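You operate a simulated robot arm through the tools that you are given. There is no shell and no other tool.

The job below is to be done with a simulated robot arm. You get a single attempt, and the scene is never put back.

TASK
Fetch the white short roller and set it on the top of the test bench. Put the black bracket from the top of the parts cabinet on the top of the test bench. Open the middle blue drawer, take the white loom and leave it in the inside of the middle blue drawer, then shut the drawer. Take the grey bracket from the lower shelf of the trolley and leave it on the top of the parts cabinet. Put the green loom on top of the mesh pouch on the top of the parts cabinet. Put the low foam block on the grey table top. Take the silver bracket from the second shelf from the top of the tall rack and put it in the large carton. Press the blue-tag button three times. Take the yellow carton and put it on the top of the end table. Put the right foam block on the top of the end table. Do these in any order. Set down upright: silver bracket.

Only the result counts: the job must be done as asked and must still hold three seconds after the hand-in. Knocking over, shifting, dropping, spilling or breaking anything else fails it.

THE ROBOT
A 7-joint arm with a three-finger gripper on a trunk, on a base that drives. Base frame: it is fixed to the floor where the robot stands at the start and does not move with it; the origin is under the middle of the robot, x ahead of it, y to its left, z up. Readings come in m, rad, newtons and seconds.
With the tool pointing down near the work surface it reaches from about 0.14 to 0.88 m from the robot's upright axis, wherever it stands. Its first joint turns from -2.897 to 2.897 rad. Places, roughly: black bracket (8x5x4 cm) [-0.2, -2.8, 0.9]; blue-tag button [2.3, 1.4, 0.9]; green loom (13x6x4 cm) [0.1, -3.5, 0.8]; grey bracket (7x3x8 cm) [0.1, -3.5, 0.4]; grey table top [0.7, 1.4, 0.8]; inside of the middle blue drawer [0.1, -2.7, 0.5]; large carton (34x27x17 cm) [-1.2, 1, 0.8]; low foam block (10x5x4 cm) [-1.2, -1.5, 0.8]; mesh pouch (13x20x4 cm) [-0.3, -1.8, 0.9]; middle blue drawer [0.1, -2.8, 0.5]; right foam block (10x5x4 cm) [-0.1, 1.5, 1.2]; silver bracket (6x5x5 cm) [2.2, 1.5, 0.6]; top of the end table [1.4, -0.8, 0.8]; top of the parts cabinet [-0.1, -2.4, 0.8]; top of the test bench [-0.7, -1.3, 0.8]; white loom (13x6x4 cm) [0, -3.5, 0.8]; white short roller (12x3x4 cm) [-0.2, -3, 0.9]; yellow carton [0.75, 1.25, 0.75]. Payload 2.94 kg.
The TCP is the grasp point between the finger pads, 0.03 m short of the fingertips. In the tool frame z runs along the fingers and y along their closing line. The gripper opens to 0.132 m. The gripper's body begins 0.107 m behind the TCP.
Orientation is told as [roll, pitch, yaw] about the base's x, y, z axes, in that order, counted from this pose: with the fingers straight down and closing along the base's y, the tool's x points along the base's -x, its y along +y and its z along -z.

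THE INTERFACE
- The arm moves only by the tool send_rows. Its argument "rows" is a list of rows, each a list of 7 numbers: the turn, a rotation vector about the base's x, y, z in rad, then the shift along the base's x, y, z in m, then the opening, from 0 (shut) to 1 (fully open). In form: [[rx, ry, rz, x, y, z, claw], ...]. A call has 1 to 20 rows; each row shifts and turns the commanded pose from where the row before left it. A row lasts 0.2 s, in which the tool goes at most 0.05 m and 0.15 rad; a call with a longer step from one row to the next is refused whole, and so is a gripper value outside its range. Where a pose cannot be reached the arm comes as near as it can. A force on the tool above 40 N (or 10 N above the force at the start of the call, whichever is more), or a blocked arm, ends the call early, and 0.2 s more pass. The fingers move at their own pace and stop on an object; they squeeze with about 44 N. The grip force told is the motor's: it shows also when the fingers shut on nothing. Time passes only in rows, and 0.2 s behind the last, so rows that do not move let the fingers close. The reply holds the time, the measured pose of the TCP, the force on the tool along the base axes, the opening and the grip force, in the units named above and with some noise, with the torque about the TCP (base axes, N m) and any sound that the robot's microphone picked up.
- Cameras (640 x 400 px; columns grow to the right, rows downward): "scene" is now at [0.0562, 0.1631, 1.7548]; the picture's right is [-0.39, -0.92, 0.00], its down [-0.63, 0.27, -0.73] and it looks along [0.67, -0.28, -0.69] (base axes); focal length 247 px, centre (320, 200). "wrist" rides on the gripper at [0.072, 0.003, -0.144] in the tool frame; the picture's right is [-0.04, 1.00, 0.00], its down [-0.88, -0.04, -0.48] and it looks along [-0.47, -0.02, 0.88] (tool axes); focal length 256 px, centre (320, 200). There is no depth. A picture from a camera that has moved, and an enlarged one, comes with that camera's place and axes in the base frame and with its lens. The place of the scene camera against the robot may be out by one fixed shift of up to 0.018 m in any direction.
- camera(camera): a new picture of that camera. The clock stands still meanwhile.
- slide_trunk(by): slides the trunk up (or, below 0, down) by that many m; the arm and the scene camera ride with it, the base frame stays. It gives what a move gives, with no picture.
- base_move(legs): drives the robot by 1 to 6 legs, each [ahead, left, turn to the left] in m, m and rad, along the robot's own axes; the way and the turn of a leg run together, so that a leg with both is an arc; at most 1.5 m and 3.142 rad a leg. The arm and the cameras ride along, it lands a little off, and it stops where it bumps. It gives what a move gives.
- turn_head(pan, tilt): turns the head with the scene camera to pan (to the left, within 2.496 rad either way) and tilt (down, from -0.506 to 1.204), counted from straight ahead of the robot. It gives what a move gives.
- enlarge(camera, box): a new picture of the part [left, top, right, bottom] of that camera's present view, enlarged. The clock stands still meanwhile.
- finish_job(): hands the job in; it is judged then, once.

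Places have to be worked out from the pictures, the camera data and where the tool is seen. Open the gripper and draw the arm clear of the work before you hand the job in, unless the task says otherwise.

The tools are called after ">>>" as name(argument=value, ...) on one line, values as JSON. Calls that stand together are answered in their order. send_rows: Moves the arm, as the interface text tells. Its arguments: {"type":"object","properties":{"rows":{"type":"array","items":{"type":"array","items":{"type":"number"}}}},"required":["rows"]} The other tools are called the same way: slide_trunk (by) slides the trunk up or down; base_move (legs) drives the base; turn_head (pan, tilt) turns the head that bears the scene camera; camera (camera) takes a picture; enlarge (camera, box) takes an enlarged picture of a part of a camera's view; finish_job () hands the job in.

At the start:

```text
time_s: 0.0
ee_pos: [0.5875, 0.0391, 1.1648]
tool_rot: [0.001, 0.001, 0.0]
ft_force: [-0.2, -0.4, -0.1]
torque: [0.0, -0.04, 0.0]
finger_gap: 0.1323
grip_force: 0.0
trunk travel left (down, up): [-0.25, 0.29]
robot x, y, heading: [-0.0003, 0.0008, -0.002]
head pan, tilt: [-0.4, 0.757]
```

scene: 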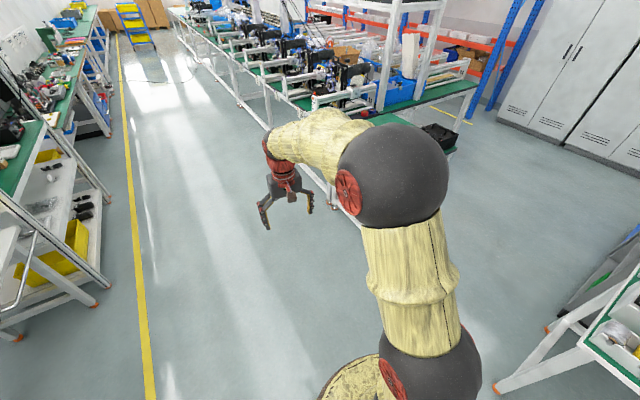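
wrist: 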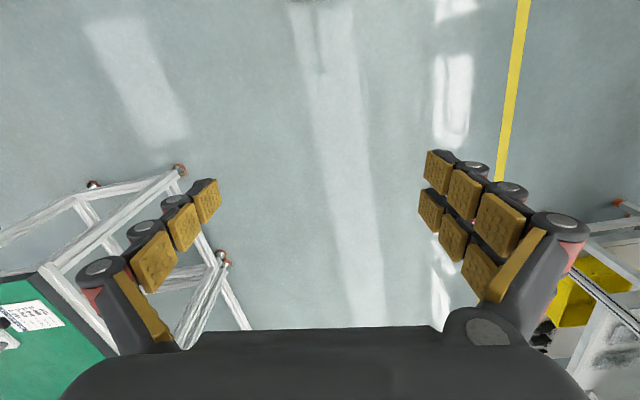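

I start by looking around with the head to learn the layout of the scene.

>>> turn_head(pan=1.2, tilt=0.5)

```text
time_s: 1.7
ee_pos: [0.5862, 0.0404, 1.1636]
tool_rot: [-0.001, 0.0, 0.001]
ft_force: [-0.6, 0.5, 0.3]
torque: [0.0, 0.0, -0.02]
finger_gap: 0.1323
grip_force: 0.1
trunk travel left (down, up): [-0.25, 0.29]
robot x, y, heading: [0.0, -0.002, 0.004]
head pan, tilt: [1.201, 0.499]
```

Head is turned left; I take a picture of that side.

>>> camera(camera="scene")

```text
taken
camera scene: at [0.013, 0.28, 1.7773], right [0.93, -0.36, 0.0], down [-0.17, -0.45, -0.88], along [0.32, 0.82, -0.48], focal length 247 px, centre (320, 200)
```

scene: 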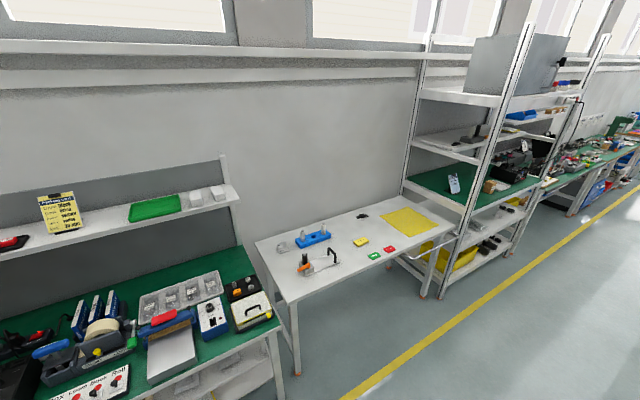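

The grey table, the workbench with an upper shelf and the tall rack are on the left. I keep panning to cover the rest.

>>> turn_head(pan=2.3, tilt=0.5)

>>> camera(camera="scene")

>>> turn_head(pan=-1.2, tilt=0.5)

>>> camera(camera="scene")

>>> turn_head(pan=-2.3, tilt=0.5)

>>> camera(camera="scene")

>>> turn_head(pan=0.0, tilt=0.4)

>>> camera(camera="scene")

```text
time_s: 3.0
ee_pos: [0.5862, 0.0396, 1.1639]
tool_rot: [0.0, 0.0, 0.0]
ft_force: [0.3, 0.1, 0.6]
torque: [-0.02, -0.03, -0.06]
finger_gap: 0.132
grip_force: 0.0
trunk travel left (down, up): [-0.25, 0.29]
robot x, y, heading: [0.0001, -0.0041, -0.001]
head pan, tilt: [2.3, 0.499]
```

```text
taken
camera scene: at [-0.0805, 0.2631, 1.7773], right [0.75, 0.67, 0.0], down [0.32, -0.36, -0.88], along [-0.58, 0.65, -0.48], focal length 247 px, centre (320, 200)
```

scene: 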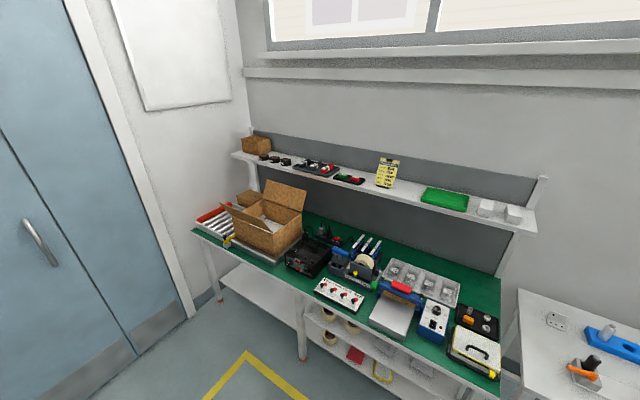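

```text
time_s: 5.9
ee_pos: [0.5865, 0.0392, 1.1642]
tool_rot: [0.001, -0.001, -0.001]
ft_force: [0.0, -0.5, -0.1]
torque: [0.0, -0.02, 0.0]
finger_gap: 0.1318
grip_force: 0.0
trunk travel left (down, up): [-0.25, 0.29]
robot x, y, heading: [0.0008, -0.0004, 0.0]
head pan, tilt: [-1.201, 0.499]
```

```text
taken
camera scene: at [0.013, 0.1104, 1.7773], right [-0.93, -0.36, 0.0], down [-0.17, 0.45, -0.88], along [0.32, -0.82, -0.48], focal length 247 px, centre (320, 200)
```

scene: 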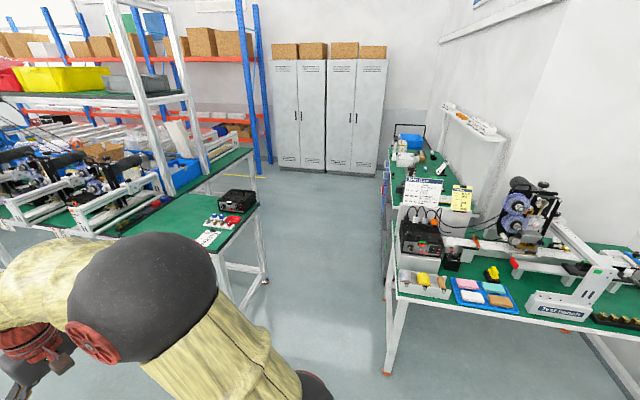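

```text
time_s: 7.3
ee_pos: [0.587, 0.0399, 1.1636]
tool_rot: [0.001, 0.0, 0.0]
ft_force: [-0.1, 0.3, -0.1]
torque: [0.01, -0.01, -0.01]
finger_gap: 0.132
grip_force: 0.0
trunk travel left (down, up): [-0.25, 0.29]
robot x, y, heading: [-0.0002, 0.0013, 0.004]
head pan, tilt: [-2.3, 0.499]
```

```text
taken
camera scene: at [-0.0805, 0.1274, 1.7774], right [-0.75, 0.67, 0.0], down [0.32, 0.36, -0.88], along [-0.58, -0.66, -0.48], focal length 247 px, centre (320, 200)
```

scene: 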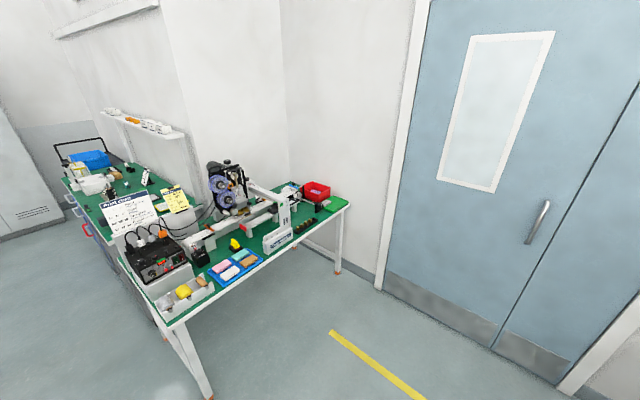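

```text
time_s: 9.4
ee_pos: [0.5855, 0.0395, 1.1638]
tool_rot: [0.0, 0.0, 0.001]
ft_force: [0.5, -0.5, 0.0]
torque: [0.0, 0.04, 0.0]
finger_gap: 0.1318
grip_force: 0.1
trunk travel left (down, up): [-0.25, 0.29]
robot x, y, heading: [0.0005, -0.002, 0.001]
head pan, tilt: [0.0, 0.4]
```

```text
taken
camera scene: at [0.0727, 0.1952, 1.7864], right [0.0, -1.0, 0.0], down [-0.39, 0.0, -0.92], along [0.92, 0.0, -0.39], focal length 247 px, centre (320, 200)
```

scene: 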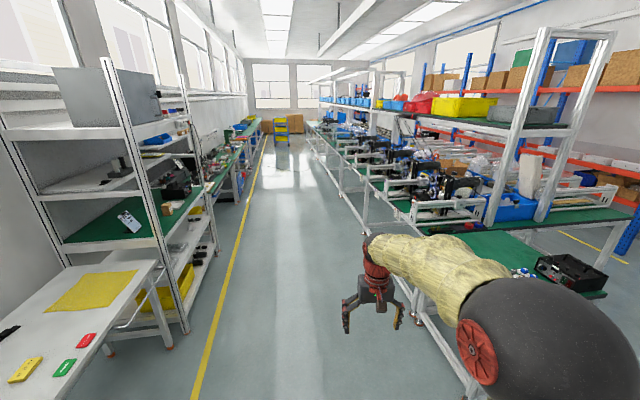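

The overview shows the left workbench with its upper shelf, the grey table and tall rack at +y, the end table at x≈1.4,y≈-0.8, and the test bench, parts cabinet and trolley behind on the right. I drive to the tall rack first, keeping to the middle of the aisle.

>>> base_move(legs=[[1.1, 0.2, 0], [1.1, 0.2, 0], [0, 0, 1.571]])

>>> turn_head(pan=0.0, tilt=0.6)

>>> camera(camera="scene")

>>> camera(camera="wrist")

```text
time_s: 24.3
ee_pos: [2.1261, 1.0142, 1.1626]
tool_rot: [0.001, 0.0, 1.625]
ft_force: [0.0, 0.7, -0.2]
torque: [-0.01, 0.01, 0.04]
finger_gap: 0.1319
grip_force: 0.1
trunk travel left (down, up): [-0.25, 0.29]
robot x, y, heading: [2.1964, 0.4295, 1.624]
head pan, tilt: [0.0, 0.4]
```

```text
time_s: 25.1
ee_pos: [2.1268, 1.0129, 1.1647]
tool_rot: [0.001, -0.001, 1.624]
ft_force: [0.3, 0.9, 0.1]
torque: [-0.02, 0.01, 0.01]
finger_gap: 0.1317
grip_force: 0.0
trunk travel left (down, up): [-0.25, 0.29]
robot x, y, heading: [2.1961, 0.4281, 1.623]
head pan, tilt: [0.0, 0.6]
```

```text
taken
camera scene: at [2.0127, 0.4839, 1.7683], right [1.0, 0.05, 0.0], down [0.03, -0.56, -0.83], along [-0.04, 0.82, -0.56], focal length 247 px, centre (320, 200)
```

scene: 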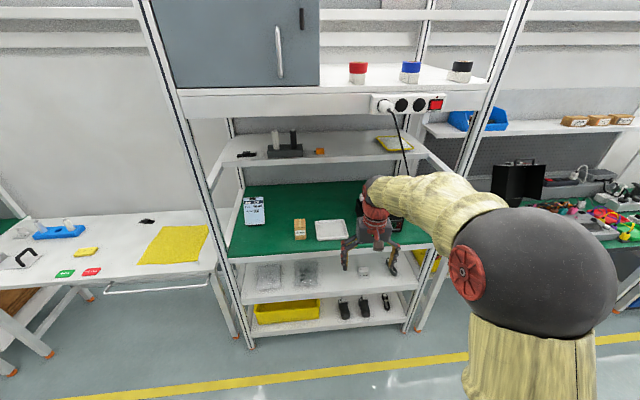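

```text
taken
camera wrist: at [2.1272, 0.9408, 1.3067], right [-1.0, -0.01, 0.0], down [-0.01, 0.88, 0.48], along [0.0, 0.48, -0.88], focal length 256 px, centre (320, 200)
```

wrist: 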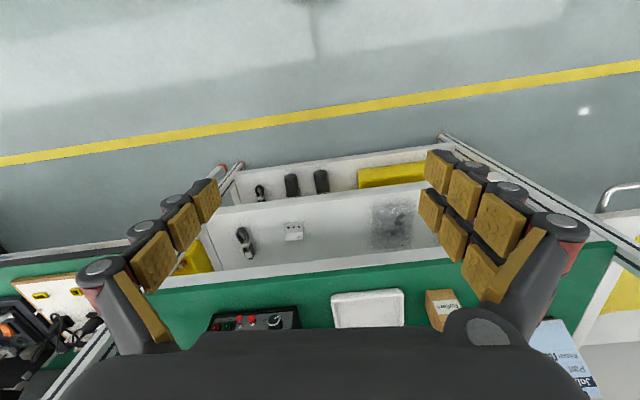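

I see the control box on the green shelf and a small silver part on the white shelf below. I enlarge both views.

>>> enlarge(camera="wrist", box=[180, 200, 360, 340])

>>> enlarge(camera="scene", box=[220, 180, 440, 330])

```text
2.86 times, centred on (270, 270) of wrist
camera zoom: at [2.1272, 0.9408, 1.3067], right [-1.0, -0.01, 0.0], down [-0.01, 0.88, 0.48], along [0.0, 0.48, -0.88], focal length 731 px, centre (463, 0)
```

zoom: 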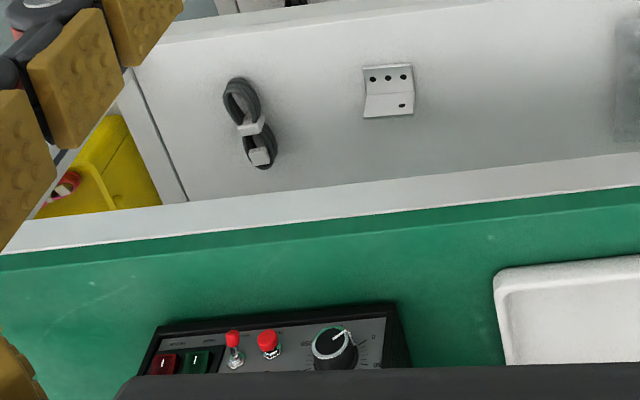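

```text
2.67 times, centred on (330, 255) of scene
camera zoom: at [2.0127, 0.4839, 1.7683], right [1.0, 0.05, 0.0], down [0.03, -0.56, -0.83], along [-0.04, 0.82, -0.56], focal length 659 px, centre (293, 53)
```

zoom: 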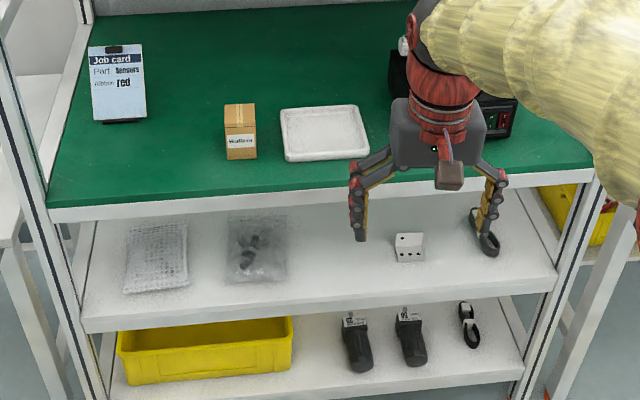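

The silver bracket is an L-shape on the white shelf; I need a clear view of the control box, so I swing the arm to the right out of the way.

>>> send_rows(rows=[[0, 0, -0.12, 0.05, -0.01, 0, 1], [0, 0, -0.12, 0.05, -0.01, 0, 1], [0, 0, -0.12, 0.05, -0.015, 0, 1], [0, 0, -0.12, 0.045, -0.02, 0, 1], [0, 0, -0.12, 0.045, -0.02, 0, 1], [0, 0, -0.12, 0.045, -0.02, 0, 1], [0, 0, -0.12, 0.04, -0.03, 0, 1], [0, 0, -0.12, 0.04, -0.03, 0, 1], [0, 0, -0.12, 0.035, -0.035, 0, 1], [0, 0, 0, 0.03, -0.04, 0, 1], [0, 0, 0, 0.03, -0.04, 0, 1]])

>>> turn_head(pan=-0.3, tilt=0.6)

>>> camera(camera="scene")

```text
refused: row 1 steps farther than a row can; nothing moved
```

```text
time_s: 25.9
ee_pos: [2.1258, 1.0128, 1.1628]
tool_rot: [-0.001, -0.001, 1.623]
ft_force: [-0.6, 0.2, -0.3]
torque: [0.02, 0.03, 0.0]
finger_gap: 0.1318
grip_force: 0.1
trunk travel left (down, up): [-0.25, 0.29]
robot x, y, heading: [2.1931, 0.4295, 1.621]
head pan, tilt: [-0.3, 0.6]
```

```text
taken
camera scene: at [2.0389, 0.4813, 1.7682], right [0.97, -0.24, 0.0], down [-0.14, -0.55, -0.82], along [0.2, 0.8, -0.57], focal length 247 px, centre (320, 200)
```

scene: 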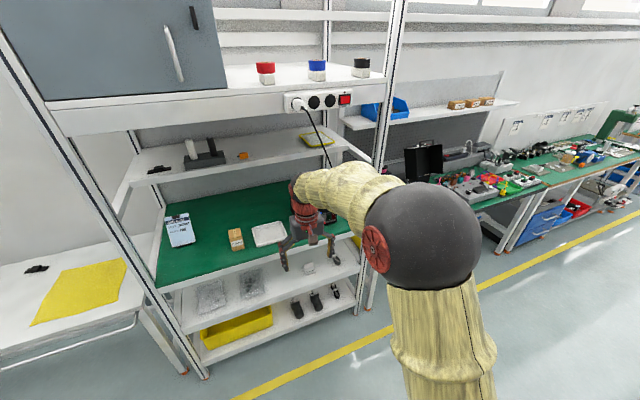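

The steps were slightly too long; I resend with shorter ones.

>>> send_rows(rows=[[0, 0, -0.12, 0.048, -0.008, 0, 1], [0, 0, -0.12, 0.048, -0.01, 0, 1], [0, 0, -0.12, 0.046, -0.015, 0, 1], [0, 0, -0.12, 0.044, -0.02, 0, 1], [0, 0, -0.12, 0.044, -0.02, 0, 1], [0, 0, -0.12, 0.044, -0.02, 0, 1], [0, 0, -0.12, 0.04, -0.028, 0, 1], [0, 0, -0.12, 0.04, -0.028, 0, 1], [0, 0, -0.12, 0.034, -0.035, 0, 1], [0, 0, 0, 0.029, -0.04, 0, 1], [0, 0, 0, 0.029, -0.04, 0, 1]])

>>> camera(camera="scene")

>>> enlarge(camera="scene", box=[150, 150, 370, 290])

```text
time_s: 28.3
ee_pos: [2.5705, 0.7446, 1.1634]
tool_rot: [0.001, 0.0, 0.542]
ft_force: [1.0, -0.3, -0.4]
torque: [0.02, -0.03, 0.0]
finger_gap: 0.1318
grip_force: 0.1
trunk travel left (down, up): [-0.25, 0.29]
robot x, y, heading: [2.198, 0.4297, 1.625]
head pan, tilt: [-0.3, 0.6]
```

```text
taken
camera scene: at [2.0395, 0.4806, 1.7683], right [0.97, -0.25, 0.0], down [-0.14, -0.55, -0.83], along [0.2, 0.8, -0.56], focal length 247 px, centre (320, 200)
```

scene: 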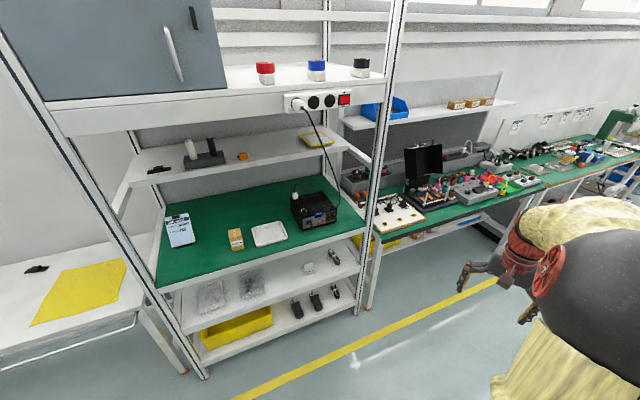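

```text
2.86 times, centred on (260, 220) of scene
camera zoom: at [2.0395, 0.4806, 1.7683], right [0.97, -0.25, 0.0], down [-0.14, -0.55, -0.83], along [0.2, 0.8, -0.56], focal length 706 px, centre (491, 143)
```

zoom: 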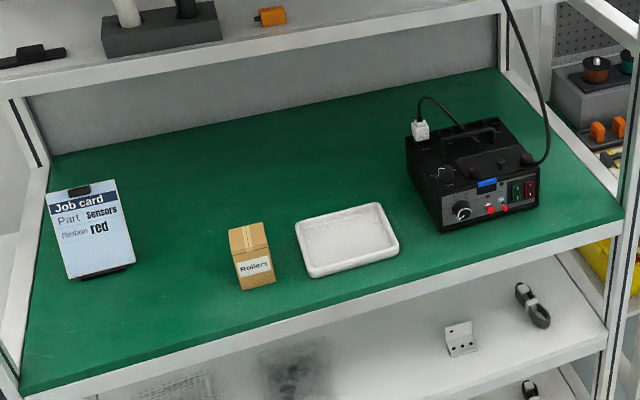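

There's a blue tag on the control box, so I zoom in on its front.

>>> enlarge(camera="scene", box=[285, 185, 345, 235])

```text
8.00 times, centred on (315, 210) of scene
camera zoom: at [2.0395, 0.4806, 1.7683], right [0.97, -0.25, 0.0], down [-0.14, -0.55, -0.83], along [0.2, 0.8, -0.56], focal length 1977 px, centre (360, 120)
```

zoom: 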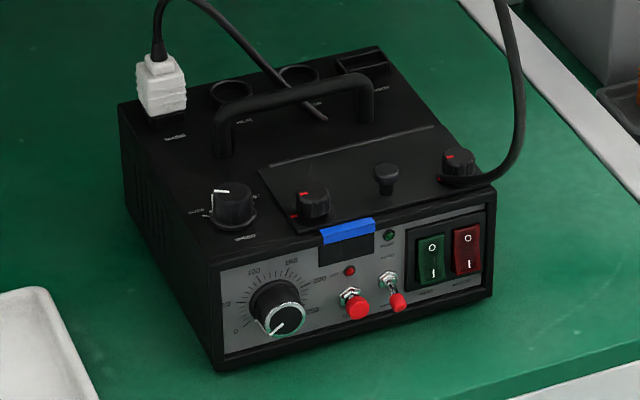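

The blue tag is on the front edge just above the red push-button area. I bring the wrist camera in front of the panel, tilted 45°, for a closer look.

>>> send_rows(rows=[[0, 0, 0.147, -0.017, 0.0196, -0.0138, 1], [0, 0, 0.147, -0.017, 0.0196, -0.0138, 1], [0, 0, 0.147, -0.017, 0.0196, -0.0138, 1], [0, 0, 0.147, -0.017, 0.0196, -0.0138, 1], [0, 0, 0.147, -0.017, 0.0196, -0.0138, 1], [0, 0, 0.147, -0.017, 0.0196, -0.0138, 1], [0, 0, 0.146, -0.017, 0.0196, -0.0138, 1], [0.131, 0, 0, -0.017, 0.0196, -0.0138, 1], [0.131, 0, 0, -0.017, 0.0196, -0.0138, 1], [0.131, 0, 0, -0.017, 0.0196, -0.0138, 1], [0.131, 0, 0, -0.017, 0.0196, -0.0138, 1], [0.131, 0, 0, -0.017, 0.0196, -0.0138, 1], [0.131, 0, 0, -0.017, 0.0196, -0.0138, 1]])

>>> camera(camera="wrist")

>>> camera(camera="scene")

```text
time_s: 31.1
ee_pos: [2.3521, 1.0051, 0.9868]
tool_rot: [-0.002, -0.789, 1.573]
ft_force: [-1.2, 0.5, -0.7]
torque: [-0.03, 0.0, 0.01]
finger_gap: 0.1321
grip_force: 0.1
trunk travel left (down, up): [-0.25, 0.29]
robot x, y, heading: [2.1998, 0.4297, 1.619]
head pan, tilt: [-0.3, 0.6]
```

```text
taken
camera wrist: at [2.3487, 0.852, 1.0359], right [-1.0, 0.03, 0.03], down [0.04, 0.28, 0.96], along [0.02, 0.96, -0.28], focal length 256 px, centre (320, 200)
```

wrist: 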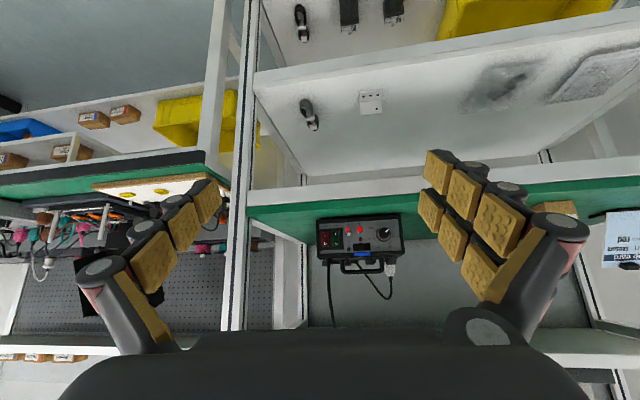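

```text
taken
camera scene: at [2.0395, 0.4821, 1.7683], right [0.97, -0.25, 0.0], down [-0.14, -0.55, -0.82], along [0.2, 0.8, -0.57], focal length 247 px, centre (320, 200)
```

scene: 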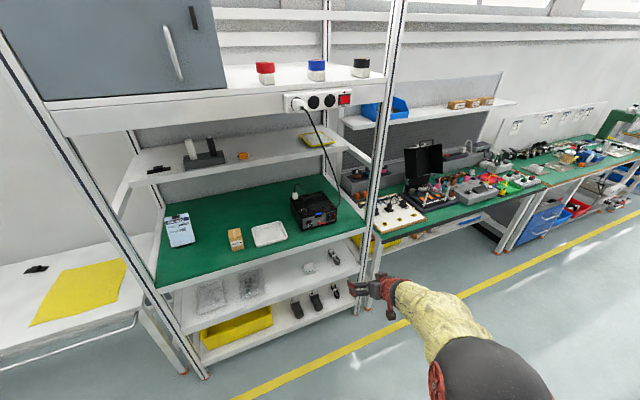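

I enlarge the panel in the wrist view.

>>> enlarge(camera="wrist", box=[305, 205, 415, 275])

>>> enlarge(camera="wrist", box=[290, 70, 450, 170])

```text
5.71 times, centred on (360, 240) of wrist
camera zoom: at [2.3487, 0.852, 1.0359], right [-1.0, 0.03, 0.03], down [0.04, 0.28, 0.96], along [0.02, 0.96, -0.28], focal length 1463 px, centre (91, -29)
```

zoom: 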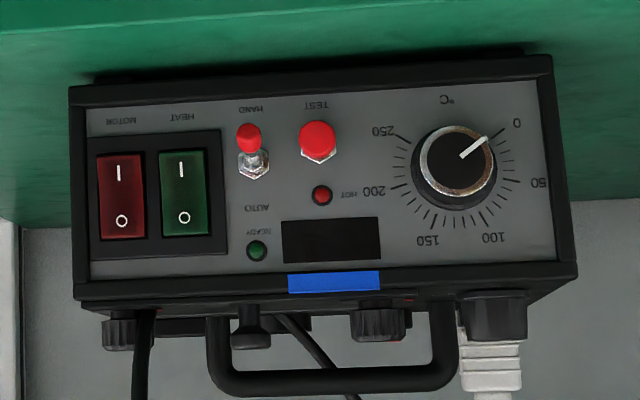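

```text
4.00 times, centred on (370, 120) of wrist
camera zoom: at [2.3487, 0.852, 1.0359], right [-1.0, 0.03, 0.03], down [0.04, 0.28, 0.96], along [0.02, 0.96, -0.28], focal length 1024 px, centre (120, 520)
```

zoom: 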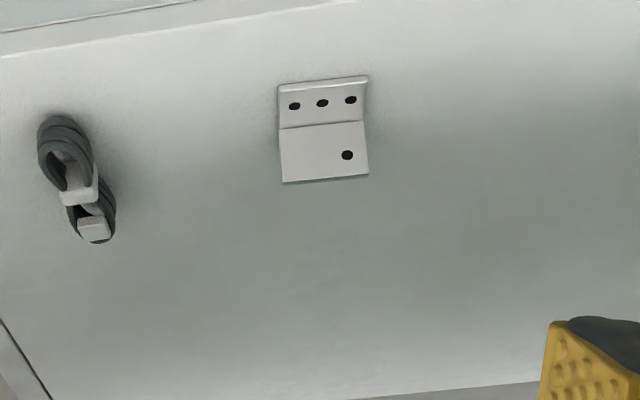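

The red TEST push-button on the box that carries the blue tag is the target; I triangulate it at about [2.27, 1.45, 0.94]. I move the wrist closer for a better fix.

>>> send_rows(rows=[[0, 0, 0, -0.016, 0.035, -0.002, 1], [0, 0, 0, -0.016, 0.035, -0.002, 1], [0, 0, 0, -0.016, 0.035, -0.002, 1], [0, 0, 0, -0.016, 0.035, -0.002, 1], [0, 0, 0, -0.016, 0.035, -0.002, 1]])

>>> camera(camera="wrist")

>>> enlarge(camera="wrist", box=[240, 180, 400, 280])

```text
time_s: 32.3
ee_pos: [2.2715, 1.1781, 0.9721]
tool_rot: [0.001, -0.785, 1.568]
ft_force: [-0.5, -0.9, 0.7]
torque: [0.01, 0.03, -0.02]
finger_gap: 0.1315
grip_force: 0.1
trunk travel left (down, up): [-0.25, 0.29]
robot x, y, heading: [2.1969, 0.4291, 1.623]
head pan, tilt: [-0.3, 0.6]
```

```text
taken
camera wrist: at [2.2689, 1.0257, 1.0225], right [-1.0, 0.03, 0.03], down [0.04, 0.29, 0.96], along [0.02, 0.96, -0.29], focal length 256 px, centre (320, 200)
```

wrist: 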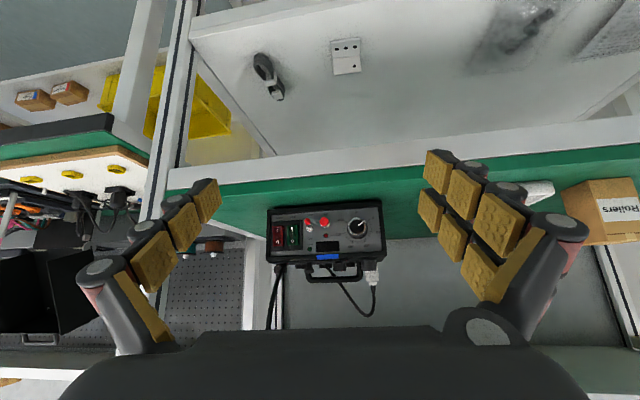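

```text
4.00 times, centred on (320, 230) of wrist
camera zoom: at [2.2689, 1.0257, 1.0225], right [-1.0, 0.03, 0.03], down [0.04, 0.29, 0.96], along [0.02, 0.96, -0.29], focal length 1024 px, centre (320, 80)
```

zoom: 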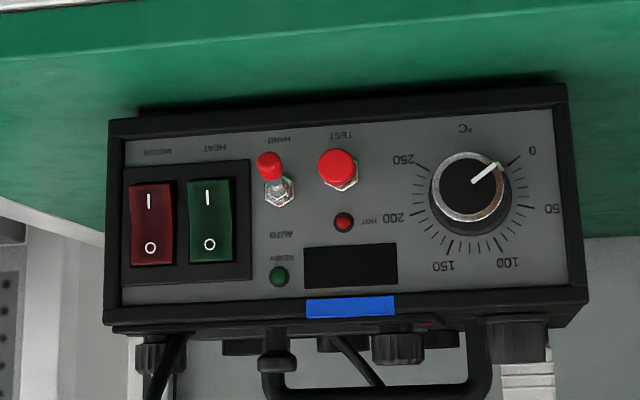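

Two wrist views put the TEST button at about [2.271, 1.437, 0.935], directly ahead of the tool. I close the fingers and approach to about 3 cm away.

>>> send_rows(rows=[[0, 0, 0, 0, 0.025, -0.0024, 0.5], [0, 0, 0, 0, 0.025, -0.0024, 0.0], [0, 0, 0, 0, 0.025, -0.0024, 0], [0, 0, 0, 0, 0.025, -0.0024, 0], [0, 0, 0, 0, 0.025, -0.0024, 0], [0, 0, 0, 0, 0.025, -0.0024, 0], [0, 0, 0, 0, 0.025, -0.0024, 0], [0, 0, 0, 0, 0.025, -0.0024, 0], [0, 0, 0, 0, 0, 0, 0], [0, 0, 0, 0, 0, 0, 0]])

>>> camera(camera="wrist")

>>> enlarge(camera="scene", box=[270, 170, 370, 240])

```text
time_s: 34.5
ee_pos: [2.2708, 1.3796, 0.9554]
tool_rot: [0.0, -0.785, 1.571]
ft_force: [-0.3, -0.5, 0.5]
torque: [0.02, 0.04, 0.01]
finger_gap: 0.0
grip_force: 19.4
trunk travel left (down, up): [-0.25, 0.29]
robot x, y, heading: [2.1963, 0.431, 1.628]
head pan, tilt: [-0.3, 0.6]
```

```text
taken
camera wrist: at [2.2686, 1.2269, 1.0047], right [-1.0, 0.03, 0.03], down [0.04, 0.28, 0.96], along [0.02, 0.96, -0.29], focal length 256 px, centre (320, 200)
```

wrist: 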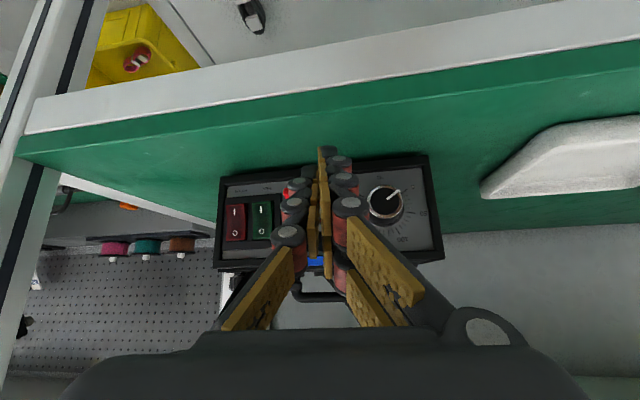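

```text
5.71 times, centred on (320, 205) of scene
camera zoom: at [2.0391, 0.4812, 1.7682], right [0.97, -0.25, 0.0], down [-0.14, -0.55, -0.82], along [0.2, 0.8, -0.57], focal length 1412 px, centre (320, 171)
```

zoom: 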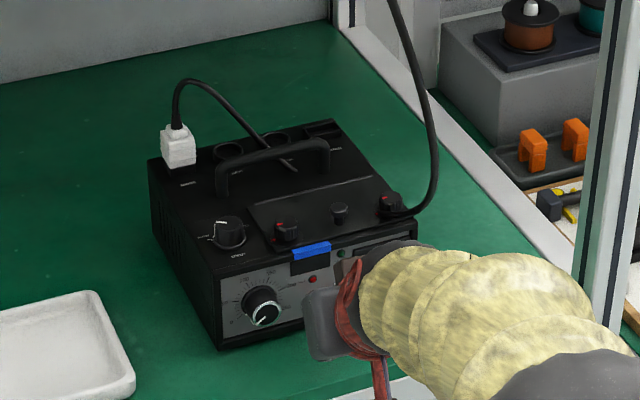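

The closed fingertips line up with the button. I advance in small steps, watching the force and sound.

>>> send_rows(rows=[[0, 0, 0, 0, 0.006, 0, 0], [0, 0, 0, 0, 0.006, 0, 0], [0, 0, 0, 0, 0.006, 0, 0], [0, 0, 0, 0, 0.005, 0, 0]])

```text
time_s: 35.5
ee_pos: [2.2707, 1.4025, 0.9547]
tool_rot: [0.001, -0.784, 1.571]
ft_force: [0.4, -0.4, 0.1]
torque: [0.02, 0.0, -0.01]
finger_gap: 0.0
grip_force: 28.4
trunk travel left (down, up): [-0.25, 0.29]
robot x, y, heading: [2.197, 0.4298, 1.628]
head pan, tilt: [-0.3, 0.6]
```

No contact yet; I continue in 3 mm steps.

>>> send_rows(rows=[[0, 0, 0, 0, 0.003, 0, 0], [0, 0, 0, 0, 0.003, 0, 0], [0, 0, 0, 0, 0.003, 0, 0]])

```text
time_s: 36.3
ee_pos: [2.2718, 1.4124, 0.9561]
tool_rot: [0.001, -0.787, 1.567]
ft_force: [0.2, -0.3, 0.7]
torque: [0.01, 0.01, -0.04]
finger_gap: 0.0
grip_force: 28.6
trunk travel left (down, up): [-0.25, 0.29]
robot x, y, heading: [2.1952, 0.4307, 1.62]
head pan, tilt: [-0.3, 0.6]
```

Still free; I lower slightly and go on.

>>> send_rows(rows=[[0, 0, 0, 0, 0.002, -0.003, 0], [0, 0, 0, 0, 0.003, 0, 0], [0, 0, 0, 0, 0.003, 0, 0]])

```text
time_s: 37.1
ee_pos: [2.2698, 1.418, 0.9545]
tool_rot: [0.002, -0.787, 1.573]
ft_force: [-3.3, -14.6, 11.0]
torque: [0.1, 0.04, 0.14]
finger_gap: 0.006
grip_force: 29.0
trunk travel left (down, up): [-0.25, 0.29]
robot x, y, heading: [2.1954, 0.429, 1.621]
head pan, tilt: [-0.3, 0.6]
heard: click
```

A click was heard, with -14.6 N contact force: press one registered. I retract and take a look before pressing again.

>>> send_rows(rows=[[0, 0, 0, 0, -0.006, 0, 0], [0, 0, 0, 0, -0.008, 0, 0], [0, 0, 0, 0, -0.008, 0, 0], [0, 0, 0, 0, 0, 0, 0]])

>>> camera(camera="wrist")

```text
time_s: 38.1
ee_pos: [2.2704, 1.3956, 0.9519]
tool_rot: [0.0, -0.786, 1.57]
ft_force: [0.1, -0.3, 0.0]
torque: [0.0, 0.0, -0.03]
finger_gap: 0.0
grip_force: 28.9
trunk travel left (down, up): [-0.25, 0.29]
robot x, y, heading: [2.1979, 0.4277, 1.622]
head pan, tilt: [-0.3, 0.6]
```

```text
taken
camera wrist: at [2.2686, 1.2436, 1.0017], right [-1.0, 0.03, 0.03], down [0.04, 0.29, 0.96], along [0.02, 0.96, -0.29], focal length 256 px, centre (320, 200)
```

wrist: 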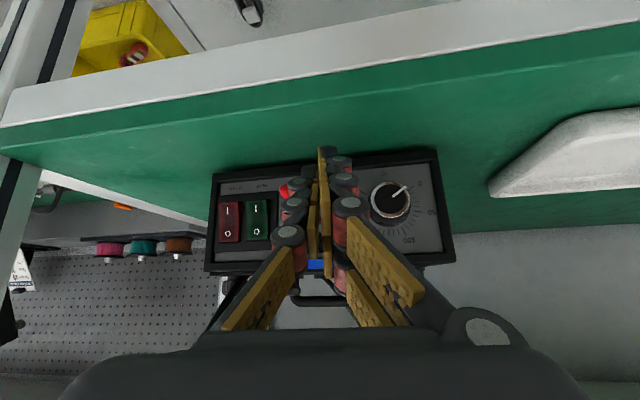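

The box hasn't moved. I press a second time with the same stroke and retract.

>>> send_rows(rows=[[0, 0, 0, 0, 0.008, 0, 0], [0, 0, 0, 0, 0.008, 0, 0], [0, 0, 0, 0, 0.003, 0, 0], [0, 0, 0, 0, 0.003, 0, 0]])

```text
time_s: 39.1
ee_pos: [2.2706, 1.4167, 0.9526]
tool_rot: [-0.001, -0.786, 1.571]
ft_force: [-1.7, -16.5, 6.6]
torque: [0.05, 0.02, 0.06]
finger_gap: 0.0
grip_force: 28.4
trunk travel left (down, up): [-0.25, 0.29]
robot x, y, heading: [2.1959, 0.4334, 1.624]
head pan, tilt: [-0.3, 0.6]
heard: click
```

Second click heard. I retract.

>>> send_rows(rows=[[0, 0, 0, 0, -0.006, 0, 0], [0, 0, 0, 0, -0.008, 0, 0], [0, 0, 0, 0, -0.008, 0, 0], [0, 0, 0, 0, 0, 0, 0]])

```text
time_s: 40.1
ee_pos: [2.2712, 1.3966, 0.9522]
tool_rot: [0.001, -0.784, 1.569]
ft_force: [0.1, -0.5, 0.4]
torque: [-0.02, -0.02, 0.01]
finger_gap: 0.0001
grip_force: 28.6
trunk travel left (down, up): [-0.25, 0.29]
robot x, y, heading: [2.1933, 0.4311, 1.622]
head pan, tilt: [-0.3, 0.6]
```

Now the third press with the same stroke.

>>> send_rows(rows=[[0, 0, 0, 0, 0.008, 0, 0], [0, 0, 0, 0, 0.008, 0, 0], [0, 0, 0, 0, 0.003, 0, 0], [0, 0, 0, 0, 0.003, 0, 0]])

```text
time_s: 41.1
ee_pos: [2.2707, 1.4175, 0.9532]
tool_rot: [0.0, -0.787, 1.572]
ft_force: [-1.0, -15.6, 6.6]
torque: [0.04, 0.04, 0.06]
finger_gap: 0.0
grip_force: 28.8
trunk travel left (down, up): [-0.25, 0.29]
robot x, y, heading: [2.1955, 0.4319, 1.623]
head pan, tilt: [-0.3, 0.6]
heard: click
```

Third click heard, so the button is done. I retract straight back well clear of the rack.

>>> send_rows(rows=[[0, 0, 0, 0, -0.01, 0, 0], [0, 0, 0, 0, -0.03, 0.003, 0], [0, 0, 0, 0, -0.04, 0.003, 0], [0, 0, 0, 0, -0.04, 0.003, 0], [0, 0, 0, 0, -0.04, 0.003, 0], [0, 0, 0, 0, -0.04, 0.003, 0.5], [0, 0, 0, 0, -0.04, 0.003, 1], [0, 0, 0, 0, -0.04, 0, 1], [0, 0, 0, 0, -0.04, 0, 1], [0, 0, 0, 0, 0, 0, 1], [0, 0, 0, 0, 0, 0, 1]])

>>> camera(camera="wrist")

>>> enlarge(camera="scene", box=[150, 180, 370, 340])

```text
time_s: 43.5
ee_pos: [2.2716, 1.1017, 0.9683]
tool_rot: [0.0, -0.785, 1.57]
ft_force: [-0.2, 0.4, -0.3]
torque: [-0.05, -0.02, -0.03]
finger_gap: 0.0961
grip_force: 0.0
trunk travel left (down, up): [-0.25, 0.29]
robot x, y, heading: [2.1945, 0.4293, 1.626]
head pan, tilt: [-0.3, 0.6]
```

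```text
taken
camera wrist: at [2.2687, 0.9481, 1.0181], right [-1.0, 0.03, 0.03], down [0.04, 0.28, 0.96], along [0.02, 0.96, -0.29], focal length 256 px, centre (320, 200)
```

wrist: 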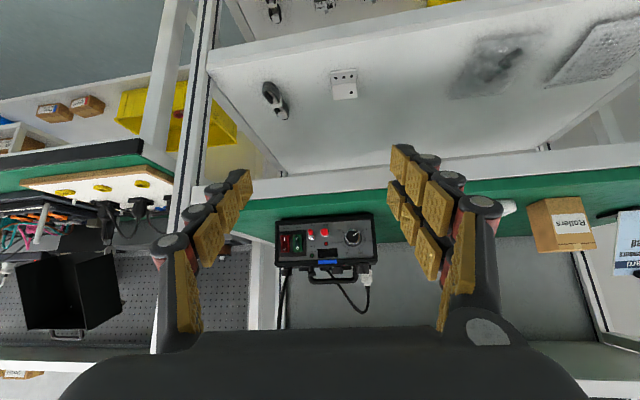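

```text
2.50 times, centred on (260, 260) of scene
camera zoom: at [2.0391, 0.4817, 1.7682], right [0.97, -0.25, 0.0], down [-0.14, -0.55, -0.82], along [0.2, 0.8, -0.57], focal length 618 px, centre (470, 50)
```

zoom: 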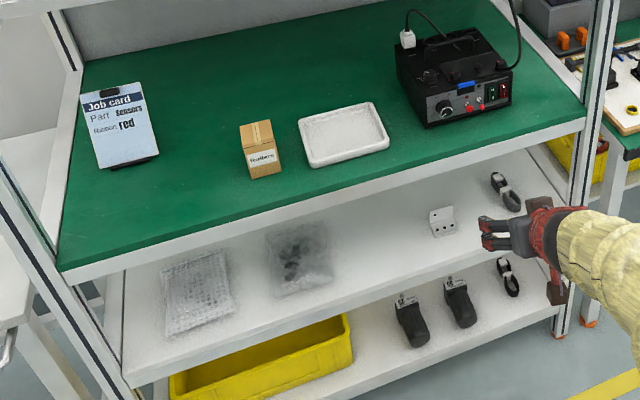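

The button is done, and two wrist views put the silver bracket's upright flange at about [2.215, 1.446, 0.58–0.63], rotated about 4°. I lower the trunk and drive 0.22 m nearer so that the arm can reach under the green shelf.

>>> slide_trunk(by=-0.22)

>>> base_move(legs=[[0.2, 0, 0]])

>>> camera(camera="wrist")

>>> camera(camera="scene")

```text
time_s: 45.8
ee_pos: [2.2723, 1.1018, 0.7491]
tool_rot: [0.0, -0.787, 1.57]
ft_force: [0.0, 0.4, -0.2]
torque: [-0.03, -0.03, 0.01]
finger_gap: 0.132
grip_force: 0.1
trunk travel left (down, up): [-0.03, 0.51]
robot x, y, heading: [2.196, 0.4272, 1.625]
head pan, tilt: [-0.3, 0.6]
```

```text
time_s: 47.4
ee_pos: [2.2601, 1.3038, 0.7487]
tool_rot: [0.0, -0.785, 1.571]
ft_force: [0.5, -1.1, 0.4]
torque: [-0.02, 0.01, 0.01]
finger_gap: 0.1321
grip_force: 0.0
trunk travel left (down, up): [-0.03, 0.51]
robot x, y, heading: [2.1867, 0.6312, 1.623]
head pan, tilt: [-0.3, 0.6]
```

```text
taken
camera wrist: at [2.258, 1.1496, 0.7984], right [-1.0, 0.03, 0.03], down [0.04, 0.28, 0.96], along [0.02, 0.96, -0.29], focal length 256 px, centre (320, 200)
```

wrist: 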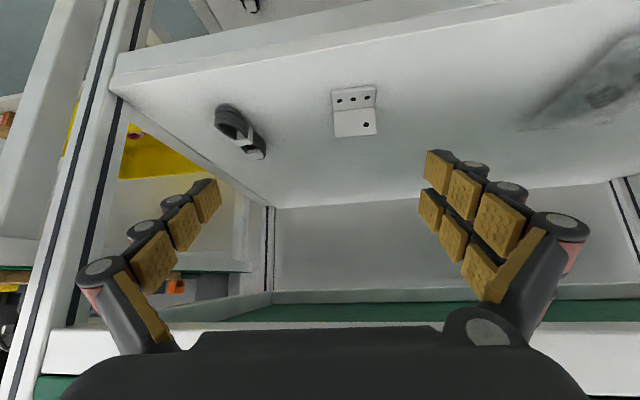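

```text
taken
camera scene: at [2.0285, 0.6824, 1.5483], right [0.97, -0.25, 0.0], down [-0.14, -0.55, -0.83], along [0.2, 0.8, -0.56], focal length 247 px, centre (320, 200)
```

scene: 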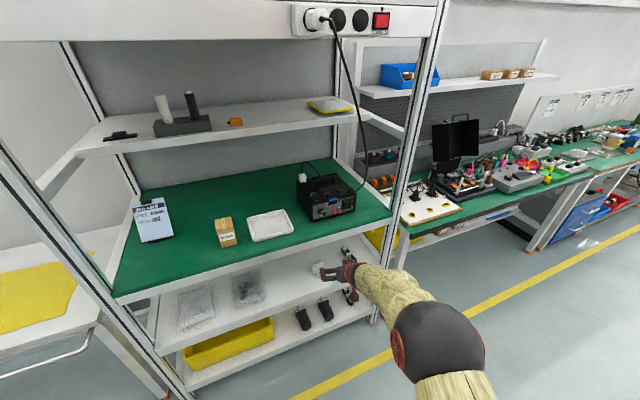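

I enlarge the bracket from this nearer pose to refine its position.

>>> enlarge(camera="wrist", box=[290, 70, 418, 150])

```text
5.00 times, centred on (354, 110) of wrist
camera zoom: at [2.258, 1.1496, 0.7984], right [-1.0, 0.03, 0.03], down [0.04, 0.28, 0.96], along [0.02, 0.96, -0.29], focal length 1280 px, centre (150, 650)
```

zoom: 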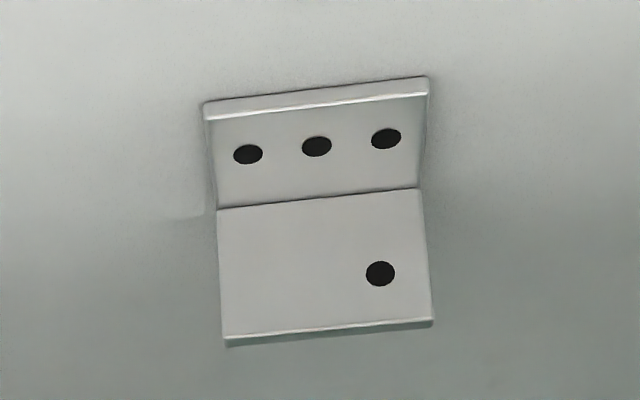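

Refined: fold at about [2.2155, 1.442, 0.583], yaw ≈ +0.09 rad. I align laterally, turn by 0.09, and approach along the tool axis, stopping about 3 cm short.

>>> send_rows(rows=[[0, 0, 0.045, -0.0225, 0, 0, 0.8], [0, 0, 0.045, -0.0225, 0, 0, 0.8], [0, 0, 0, 0, 0.022, -0.022, 0.8], [0, 0, 0, 0, 0.022, -0.022, 0.8], [0, 0, 0, 0, 0.022, -0.022, 0.8], [0, 0, 0, 0, 0.022, -0.022, 0.8], [0, 0, 0, 0, 0.018, -0.018, 0.8]])

>>> camera(camera="wrist")

```text
time_s: 49.0
ee_pos: [2.2156, 1.408, 0.6422]
tool_rot: [-0.001, -0.788, 1.661]
ft_force: [-0.3, -0.1, 0.6]
torque: [-0.08, 0.0, -0.02]
finger_gap: 0.1056
grip_force: 0.1
trunk travel left (down, up): [-0.03, 0.51]
robot x, y, heading: [2.1841, 0.6291, 1.62]
head pan, tilt: [-0.3, 0.6]
```

```text
taken
camera wrist: at [2.2272, 1.2548, 0.6926], right [-1.0, -0.06, 0.03], down [0.01, 0.29, 0.96], along [-0.07, 0.96, -0.28], focal length 256 px, centre (320, 200)
```

wrist: 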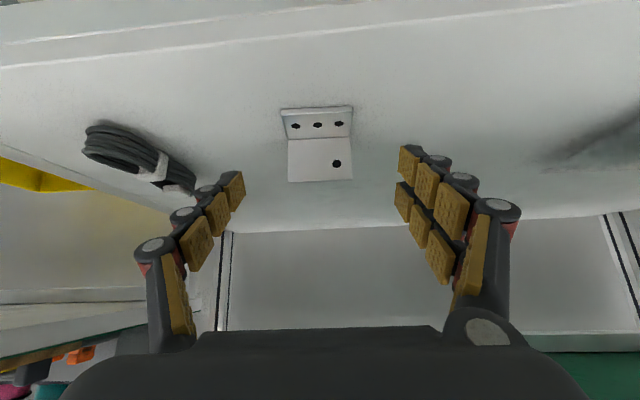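

The bracket is centred between the fingers. I advance the last 2.7 cm and close.

>>> send_rows(rows=[[0, 0, 0, 0, 0.014, -0.0125, 0.8], [0, 0, 0, 0, 0.013, -0.0125, 0.8], [0, 0, 0, 0, 0, 0, 0.5], [0, 0, 0, 0, 0, 0, 0.2], [0, 0, 0, 0, 0, 0, 0.0], [0, 0, 0, 0, 0, 0, 0.0], [0, 0, 0, 0, 0, 0, 0.0]])

>>> camera(camera="wrist")

```text
time_s: 50.6
ee_pos: [2.2167, 1.4347, 0.6165]
tool_rot: [-0.001, -0.785, 1.659]
ft_force: [0.0, 0.6, 0.0]
torque: [0.0, -0.04, 0.0]
finger_gap: 0.0258
grip_force: 1.6
trunk travel left (down, up): [-0.03, 0.51]
robot x, y, heading: [2.1858, 0.6346, 1.621]
head pan, tilt: [-0.3, 0.6]
```

```text
taken
camera wrist: at [2.2272, 1.282, 0.6667], right [-1.0, -0.06, 0.03], down [0.01, 0.29, 0.96], along [-0.07, 0.96, -0.29], focal length 256 px, centre (320, 200)
```

wrist: 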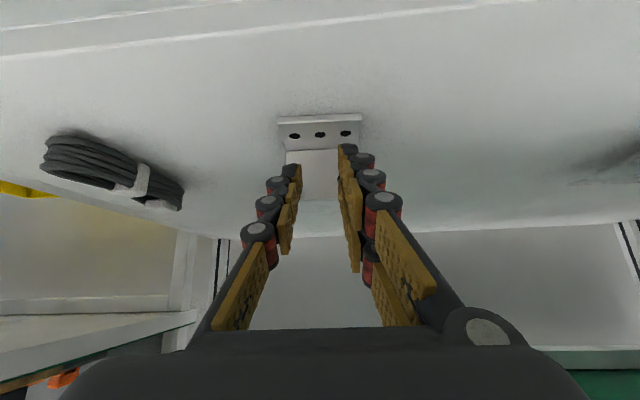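

The fingers closed to 2.6 cm without touching, so the flange is further back than I judged (6 cm width implies fold y≈1.48, shelf z≈0.56). I reopen and back off slightly to re-measure.

>>> send_rows(rows=[[0, 0, 0, 0, 0, 0, 0.8], [0, 0, 0, 0, 0, 0, 0.8], [0, 0, 0, 0, 0, 0, 0.8], [0, 0, 0, 0, 0, 0, 0.8], [0, 0, 0, 0, 0, 0, 0.8], [0, 0, 0, 0, -0.02, 0.02, 0.8], [0, 0, 0, 0, 0.0, 0.03, 0.8]])

>>> enlarge(camera="wrist", box=[240, 60, 400, 160])

```text
time_s: 52.2
ee_pos: [2.2148, 1.4162, 0.669]
tool_rot: [0.0, -0.789, 1.659]
ft_force: [-0.2, -1.0, -0.8]
torque: [0.05, -0.03, -0.02]
finger_gap: 0.1058
grip_force: 0.0
trunk travel left (down, up): [-0.03, 0.51]
robot x, y, heading: [2.1883, 0.6301, 1.623]
head pan, tilt: [-0.3, 0.6]
```

```text
4.00 times, centred on (320, 110) of wrist
camera zoom: at [2.2271, 1.2637, 0.7178], right [-1.0, -0.06, 0.03], down [0.01, 0.29, 0.96], along [-0.07, 0.96, -0.29], focal length 1024 px, centre (320, 560)
```

zoom: 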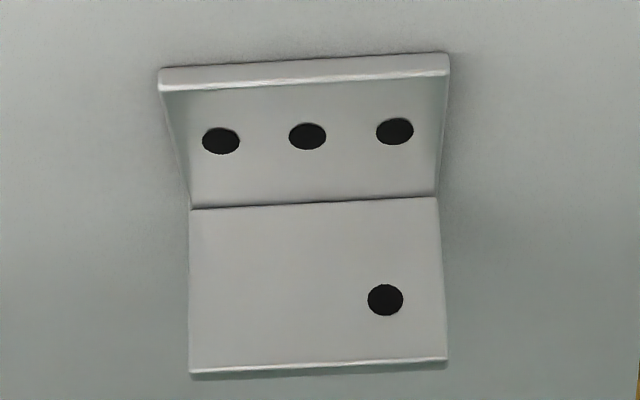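

Combining the views: fold at about [2.210, 1.476, 0.564], width 6 cm, shelf z≈0.561. I move the TCP to [2.210, 1.468, 0.600] and close.

>>> send_rows(rows=[[0, 0, 0.02, -0.0015, 0.0173, -0.023, 0.8], [0, 0, 0, -0.0015, 0.0173, -0.023, 0.8], [0, 0, 0, -0.0015, 0.0173, -0.023, 0.8], [0, 0, 0, 0, 0, 0, 0.6], [0, 0, 0, 0, 0, 0, 0.4], [0, 0, 0, 0, 0, 0, 0.2], [0, 0, 0, 0, 0, 0, 0.2]])

>>> camera(camera="wrist")

```text
time_s: 53.8
ee_pos: [2.2101, 1.4662, 0.5977]
tool_rot: [0.0, -0.786, 1.681]
ft_force: [-0.4, -0.3, 0.7]
torque: [0.03, 0.03, 0.01]
finger_gap: 0.0594
grip_force: 15.9
trunk travel left (down, up): [-0.03, 0.51]
robot x, y, heading: [2.1888, 0.6343, 1.624]
head pan, tilt: [-0.3, 0.6]
```

```text
taken
camera wrist: at [2.2253, 1.3135, 0.6486], right [-1.0, -0.08, 0.03], down [0.01, 0.29, 0.96], along [-0.08, 0.95, -0.29], focal length 256 px, centre (320, 200)
```

wrist: 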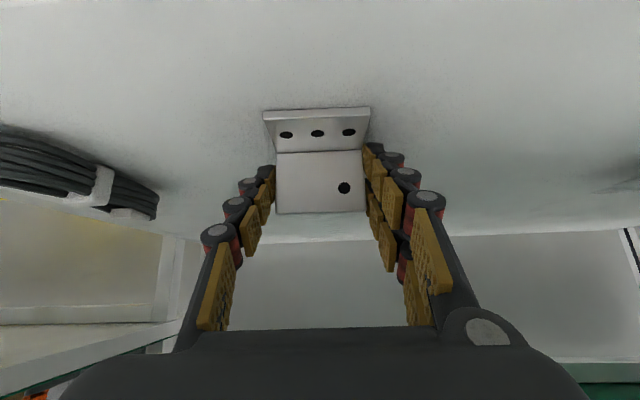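

Gripped at a 5.94 cm gap. I tighten, lift 3 cm and look.

>>> send_rows(rows=[[0, 0, 0, 0, 0, 0, 0], [0, 0, 0, 0, 0, 0, 0], [0, 0, 0, 0, 0, 0.01, 0], [0, 0, 0, 0, 0, 0.01, 0], [0, 0, 0, 0, 0, 0.01, 0]])

>>> camera(camera="wrist")

```text
time_s: 55.0
ee_pos: [2.2106, 1.4645, 0.6262]
tool_rot: [0.001, -0.784, 1.682]
ft_force: [0.6, -0.6, -0.6]
torque: [0.0, -0.06, 0.03]
finger_gap: 0.059
grip_force: 43.9
trunk travel left (down, up): [-0.03, 0.51]
robot x, y, heading: [2.1835, 0.6309, 1.623]
head pan, tilt: [-0.3, 0.6]
```

```text
taken
camera wrist: at [2.2253, 1.314, 0.678], right [-1.0, -0.08, 0.03], down [0.01, 0.29, 0.96], along [-0.08, 0.95, -0.29], focal length 256 px, centre (320, 200)
```

wrist: 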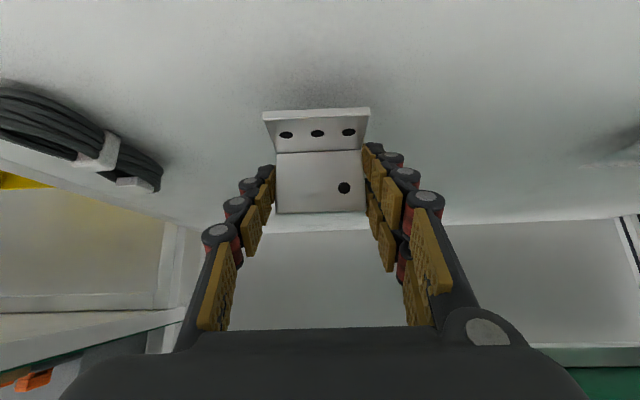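

The bracket is held firmly and square. I retract it straight out of the rack.

>>> send_rows(rows=[[0, 0, 0, 0.002, -0.03, 0.005, 0], [0, 0, 0, 0.003, -0.045, 0.003, 0], [0, 0, 0, 0.003, -0.045, 0.002, 0], [0, 0, 0, 0.003, -0.045, 0.0, 0], [0, 0, 0, 0.003, -0.045, 0.0, 0], [0, 0, 0, 0.003, -0.045, 0.0, 0], [0, 0, 0, 0.003, -0.045, 0.0, 0]])

>>> base_move(legs=[[-0.25, 0, 0]])

>>> slide_trunk(by=0.3)

>>> turn_head(pan=0.9, tilt=0.6)

>>> camera(camera="scene")

```text
time_s: 56.6
ee_pos: [2.2318, 1.1652, 0.6399]
tool_rot: [0.001, -0.788, 1.681]
ft_force: [0.8, 0.5, -1.6]
torque: [-0.03, 0.04, -0.01]
finger_gap: 0.059
grip_force: 43.8
trunk travel left (down, up): [-0.03, 0.51]
robot x, y, heading: [2.1829, 0.6365, 1.625]
head pan, tilt: [-0.3, 0.6]
```

```text
time_s: 58.4
ee_pos: [2.2431, 0.9155, 0.6385]
tool_rot: [0.001, -0.785, 1.682]
ft_force: [-0.6, 0.5, -1.0]
torque: [0.01, 0.0, -0.01]
finger_gap: 0.0591
grip_force: 44.6
trunk travel left (down, up): [-0.03, 0.51]
robot x, y, heading: [2.1973, 0.3803, 1.63]
head pan, tilt: [-0.3, 0.6]
```

```text
time_s: 61.4
ee_pos: [2.2432, 0.9138, 0.9391]
tool_rot: [0.001, -0.786, 1.68]
ft_force: [-0.5, -0.1, -1.2]
torque: [-0.02, 0.0, 0.02]
finger_gap: 0.0586
grip_force: 44.2
trunk travel left (down, up): [-0.33, 0.21]
robot x, y, heading: [2.198, 0.3804, 1.625]
head pan, tilt: [-0.3, 0.6]
```

```text
time_s: 62.8
ee_pos: [2.2426, 0.9152, 0.9401]
tool_rot: [0.002, -0.786, 1.681]
ft_force: [0.6, -0.3, -1.8]
torque: [-0.02, 0.0, 0.0]
finger_gap: 0.059
grip_force: 44.1
trunk travel left (down, up): [-0.33, 0.21]
robot x, y, heading: [2.1985, 0.3811, 1.621]
head pan, tilt: [0.901, 0.6]
```

```text
taken
camera scene: at [1.9481, 0.3976, 1.8482], right [0.58, 0.82, 0.0], down [0.46, -0.33, -0.82], along [-0.67, 0.48, -0.57], focal length 247 px, centre (320, 200)
```

scene: 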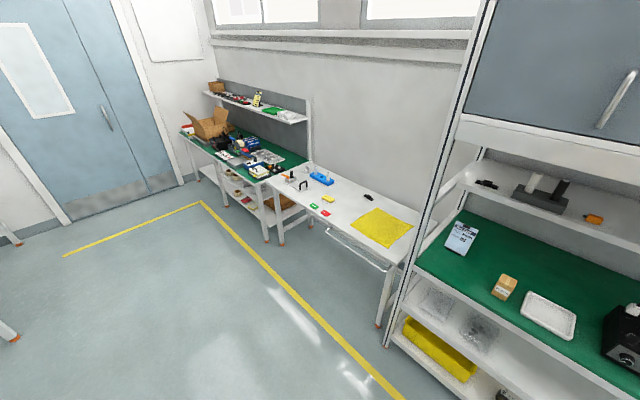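

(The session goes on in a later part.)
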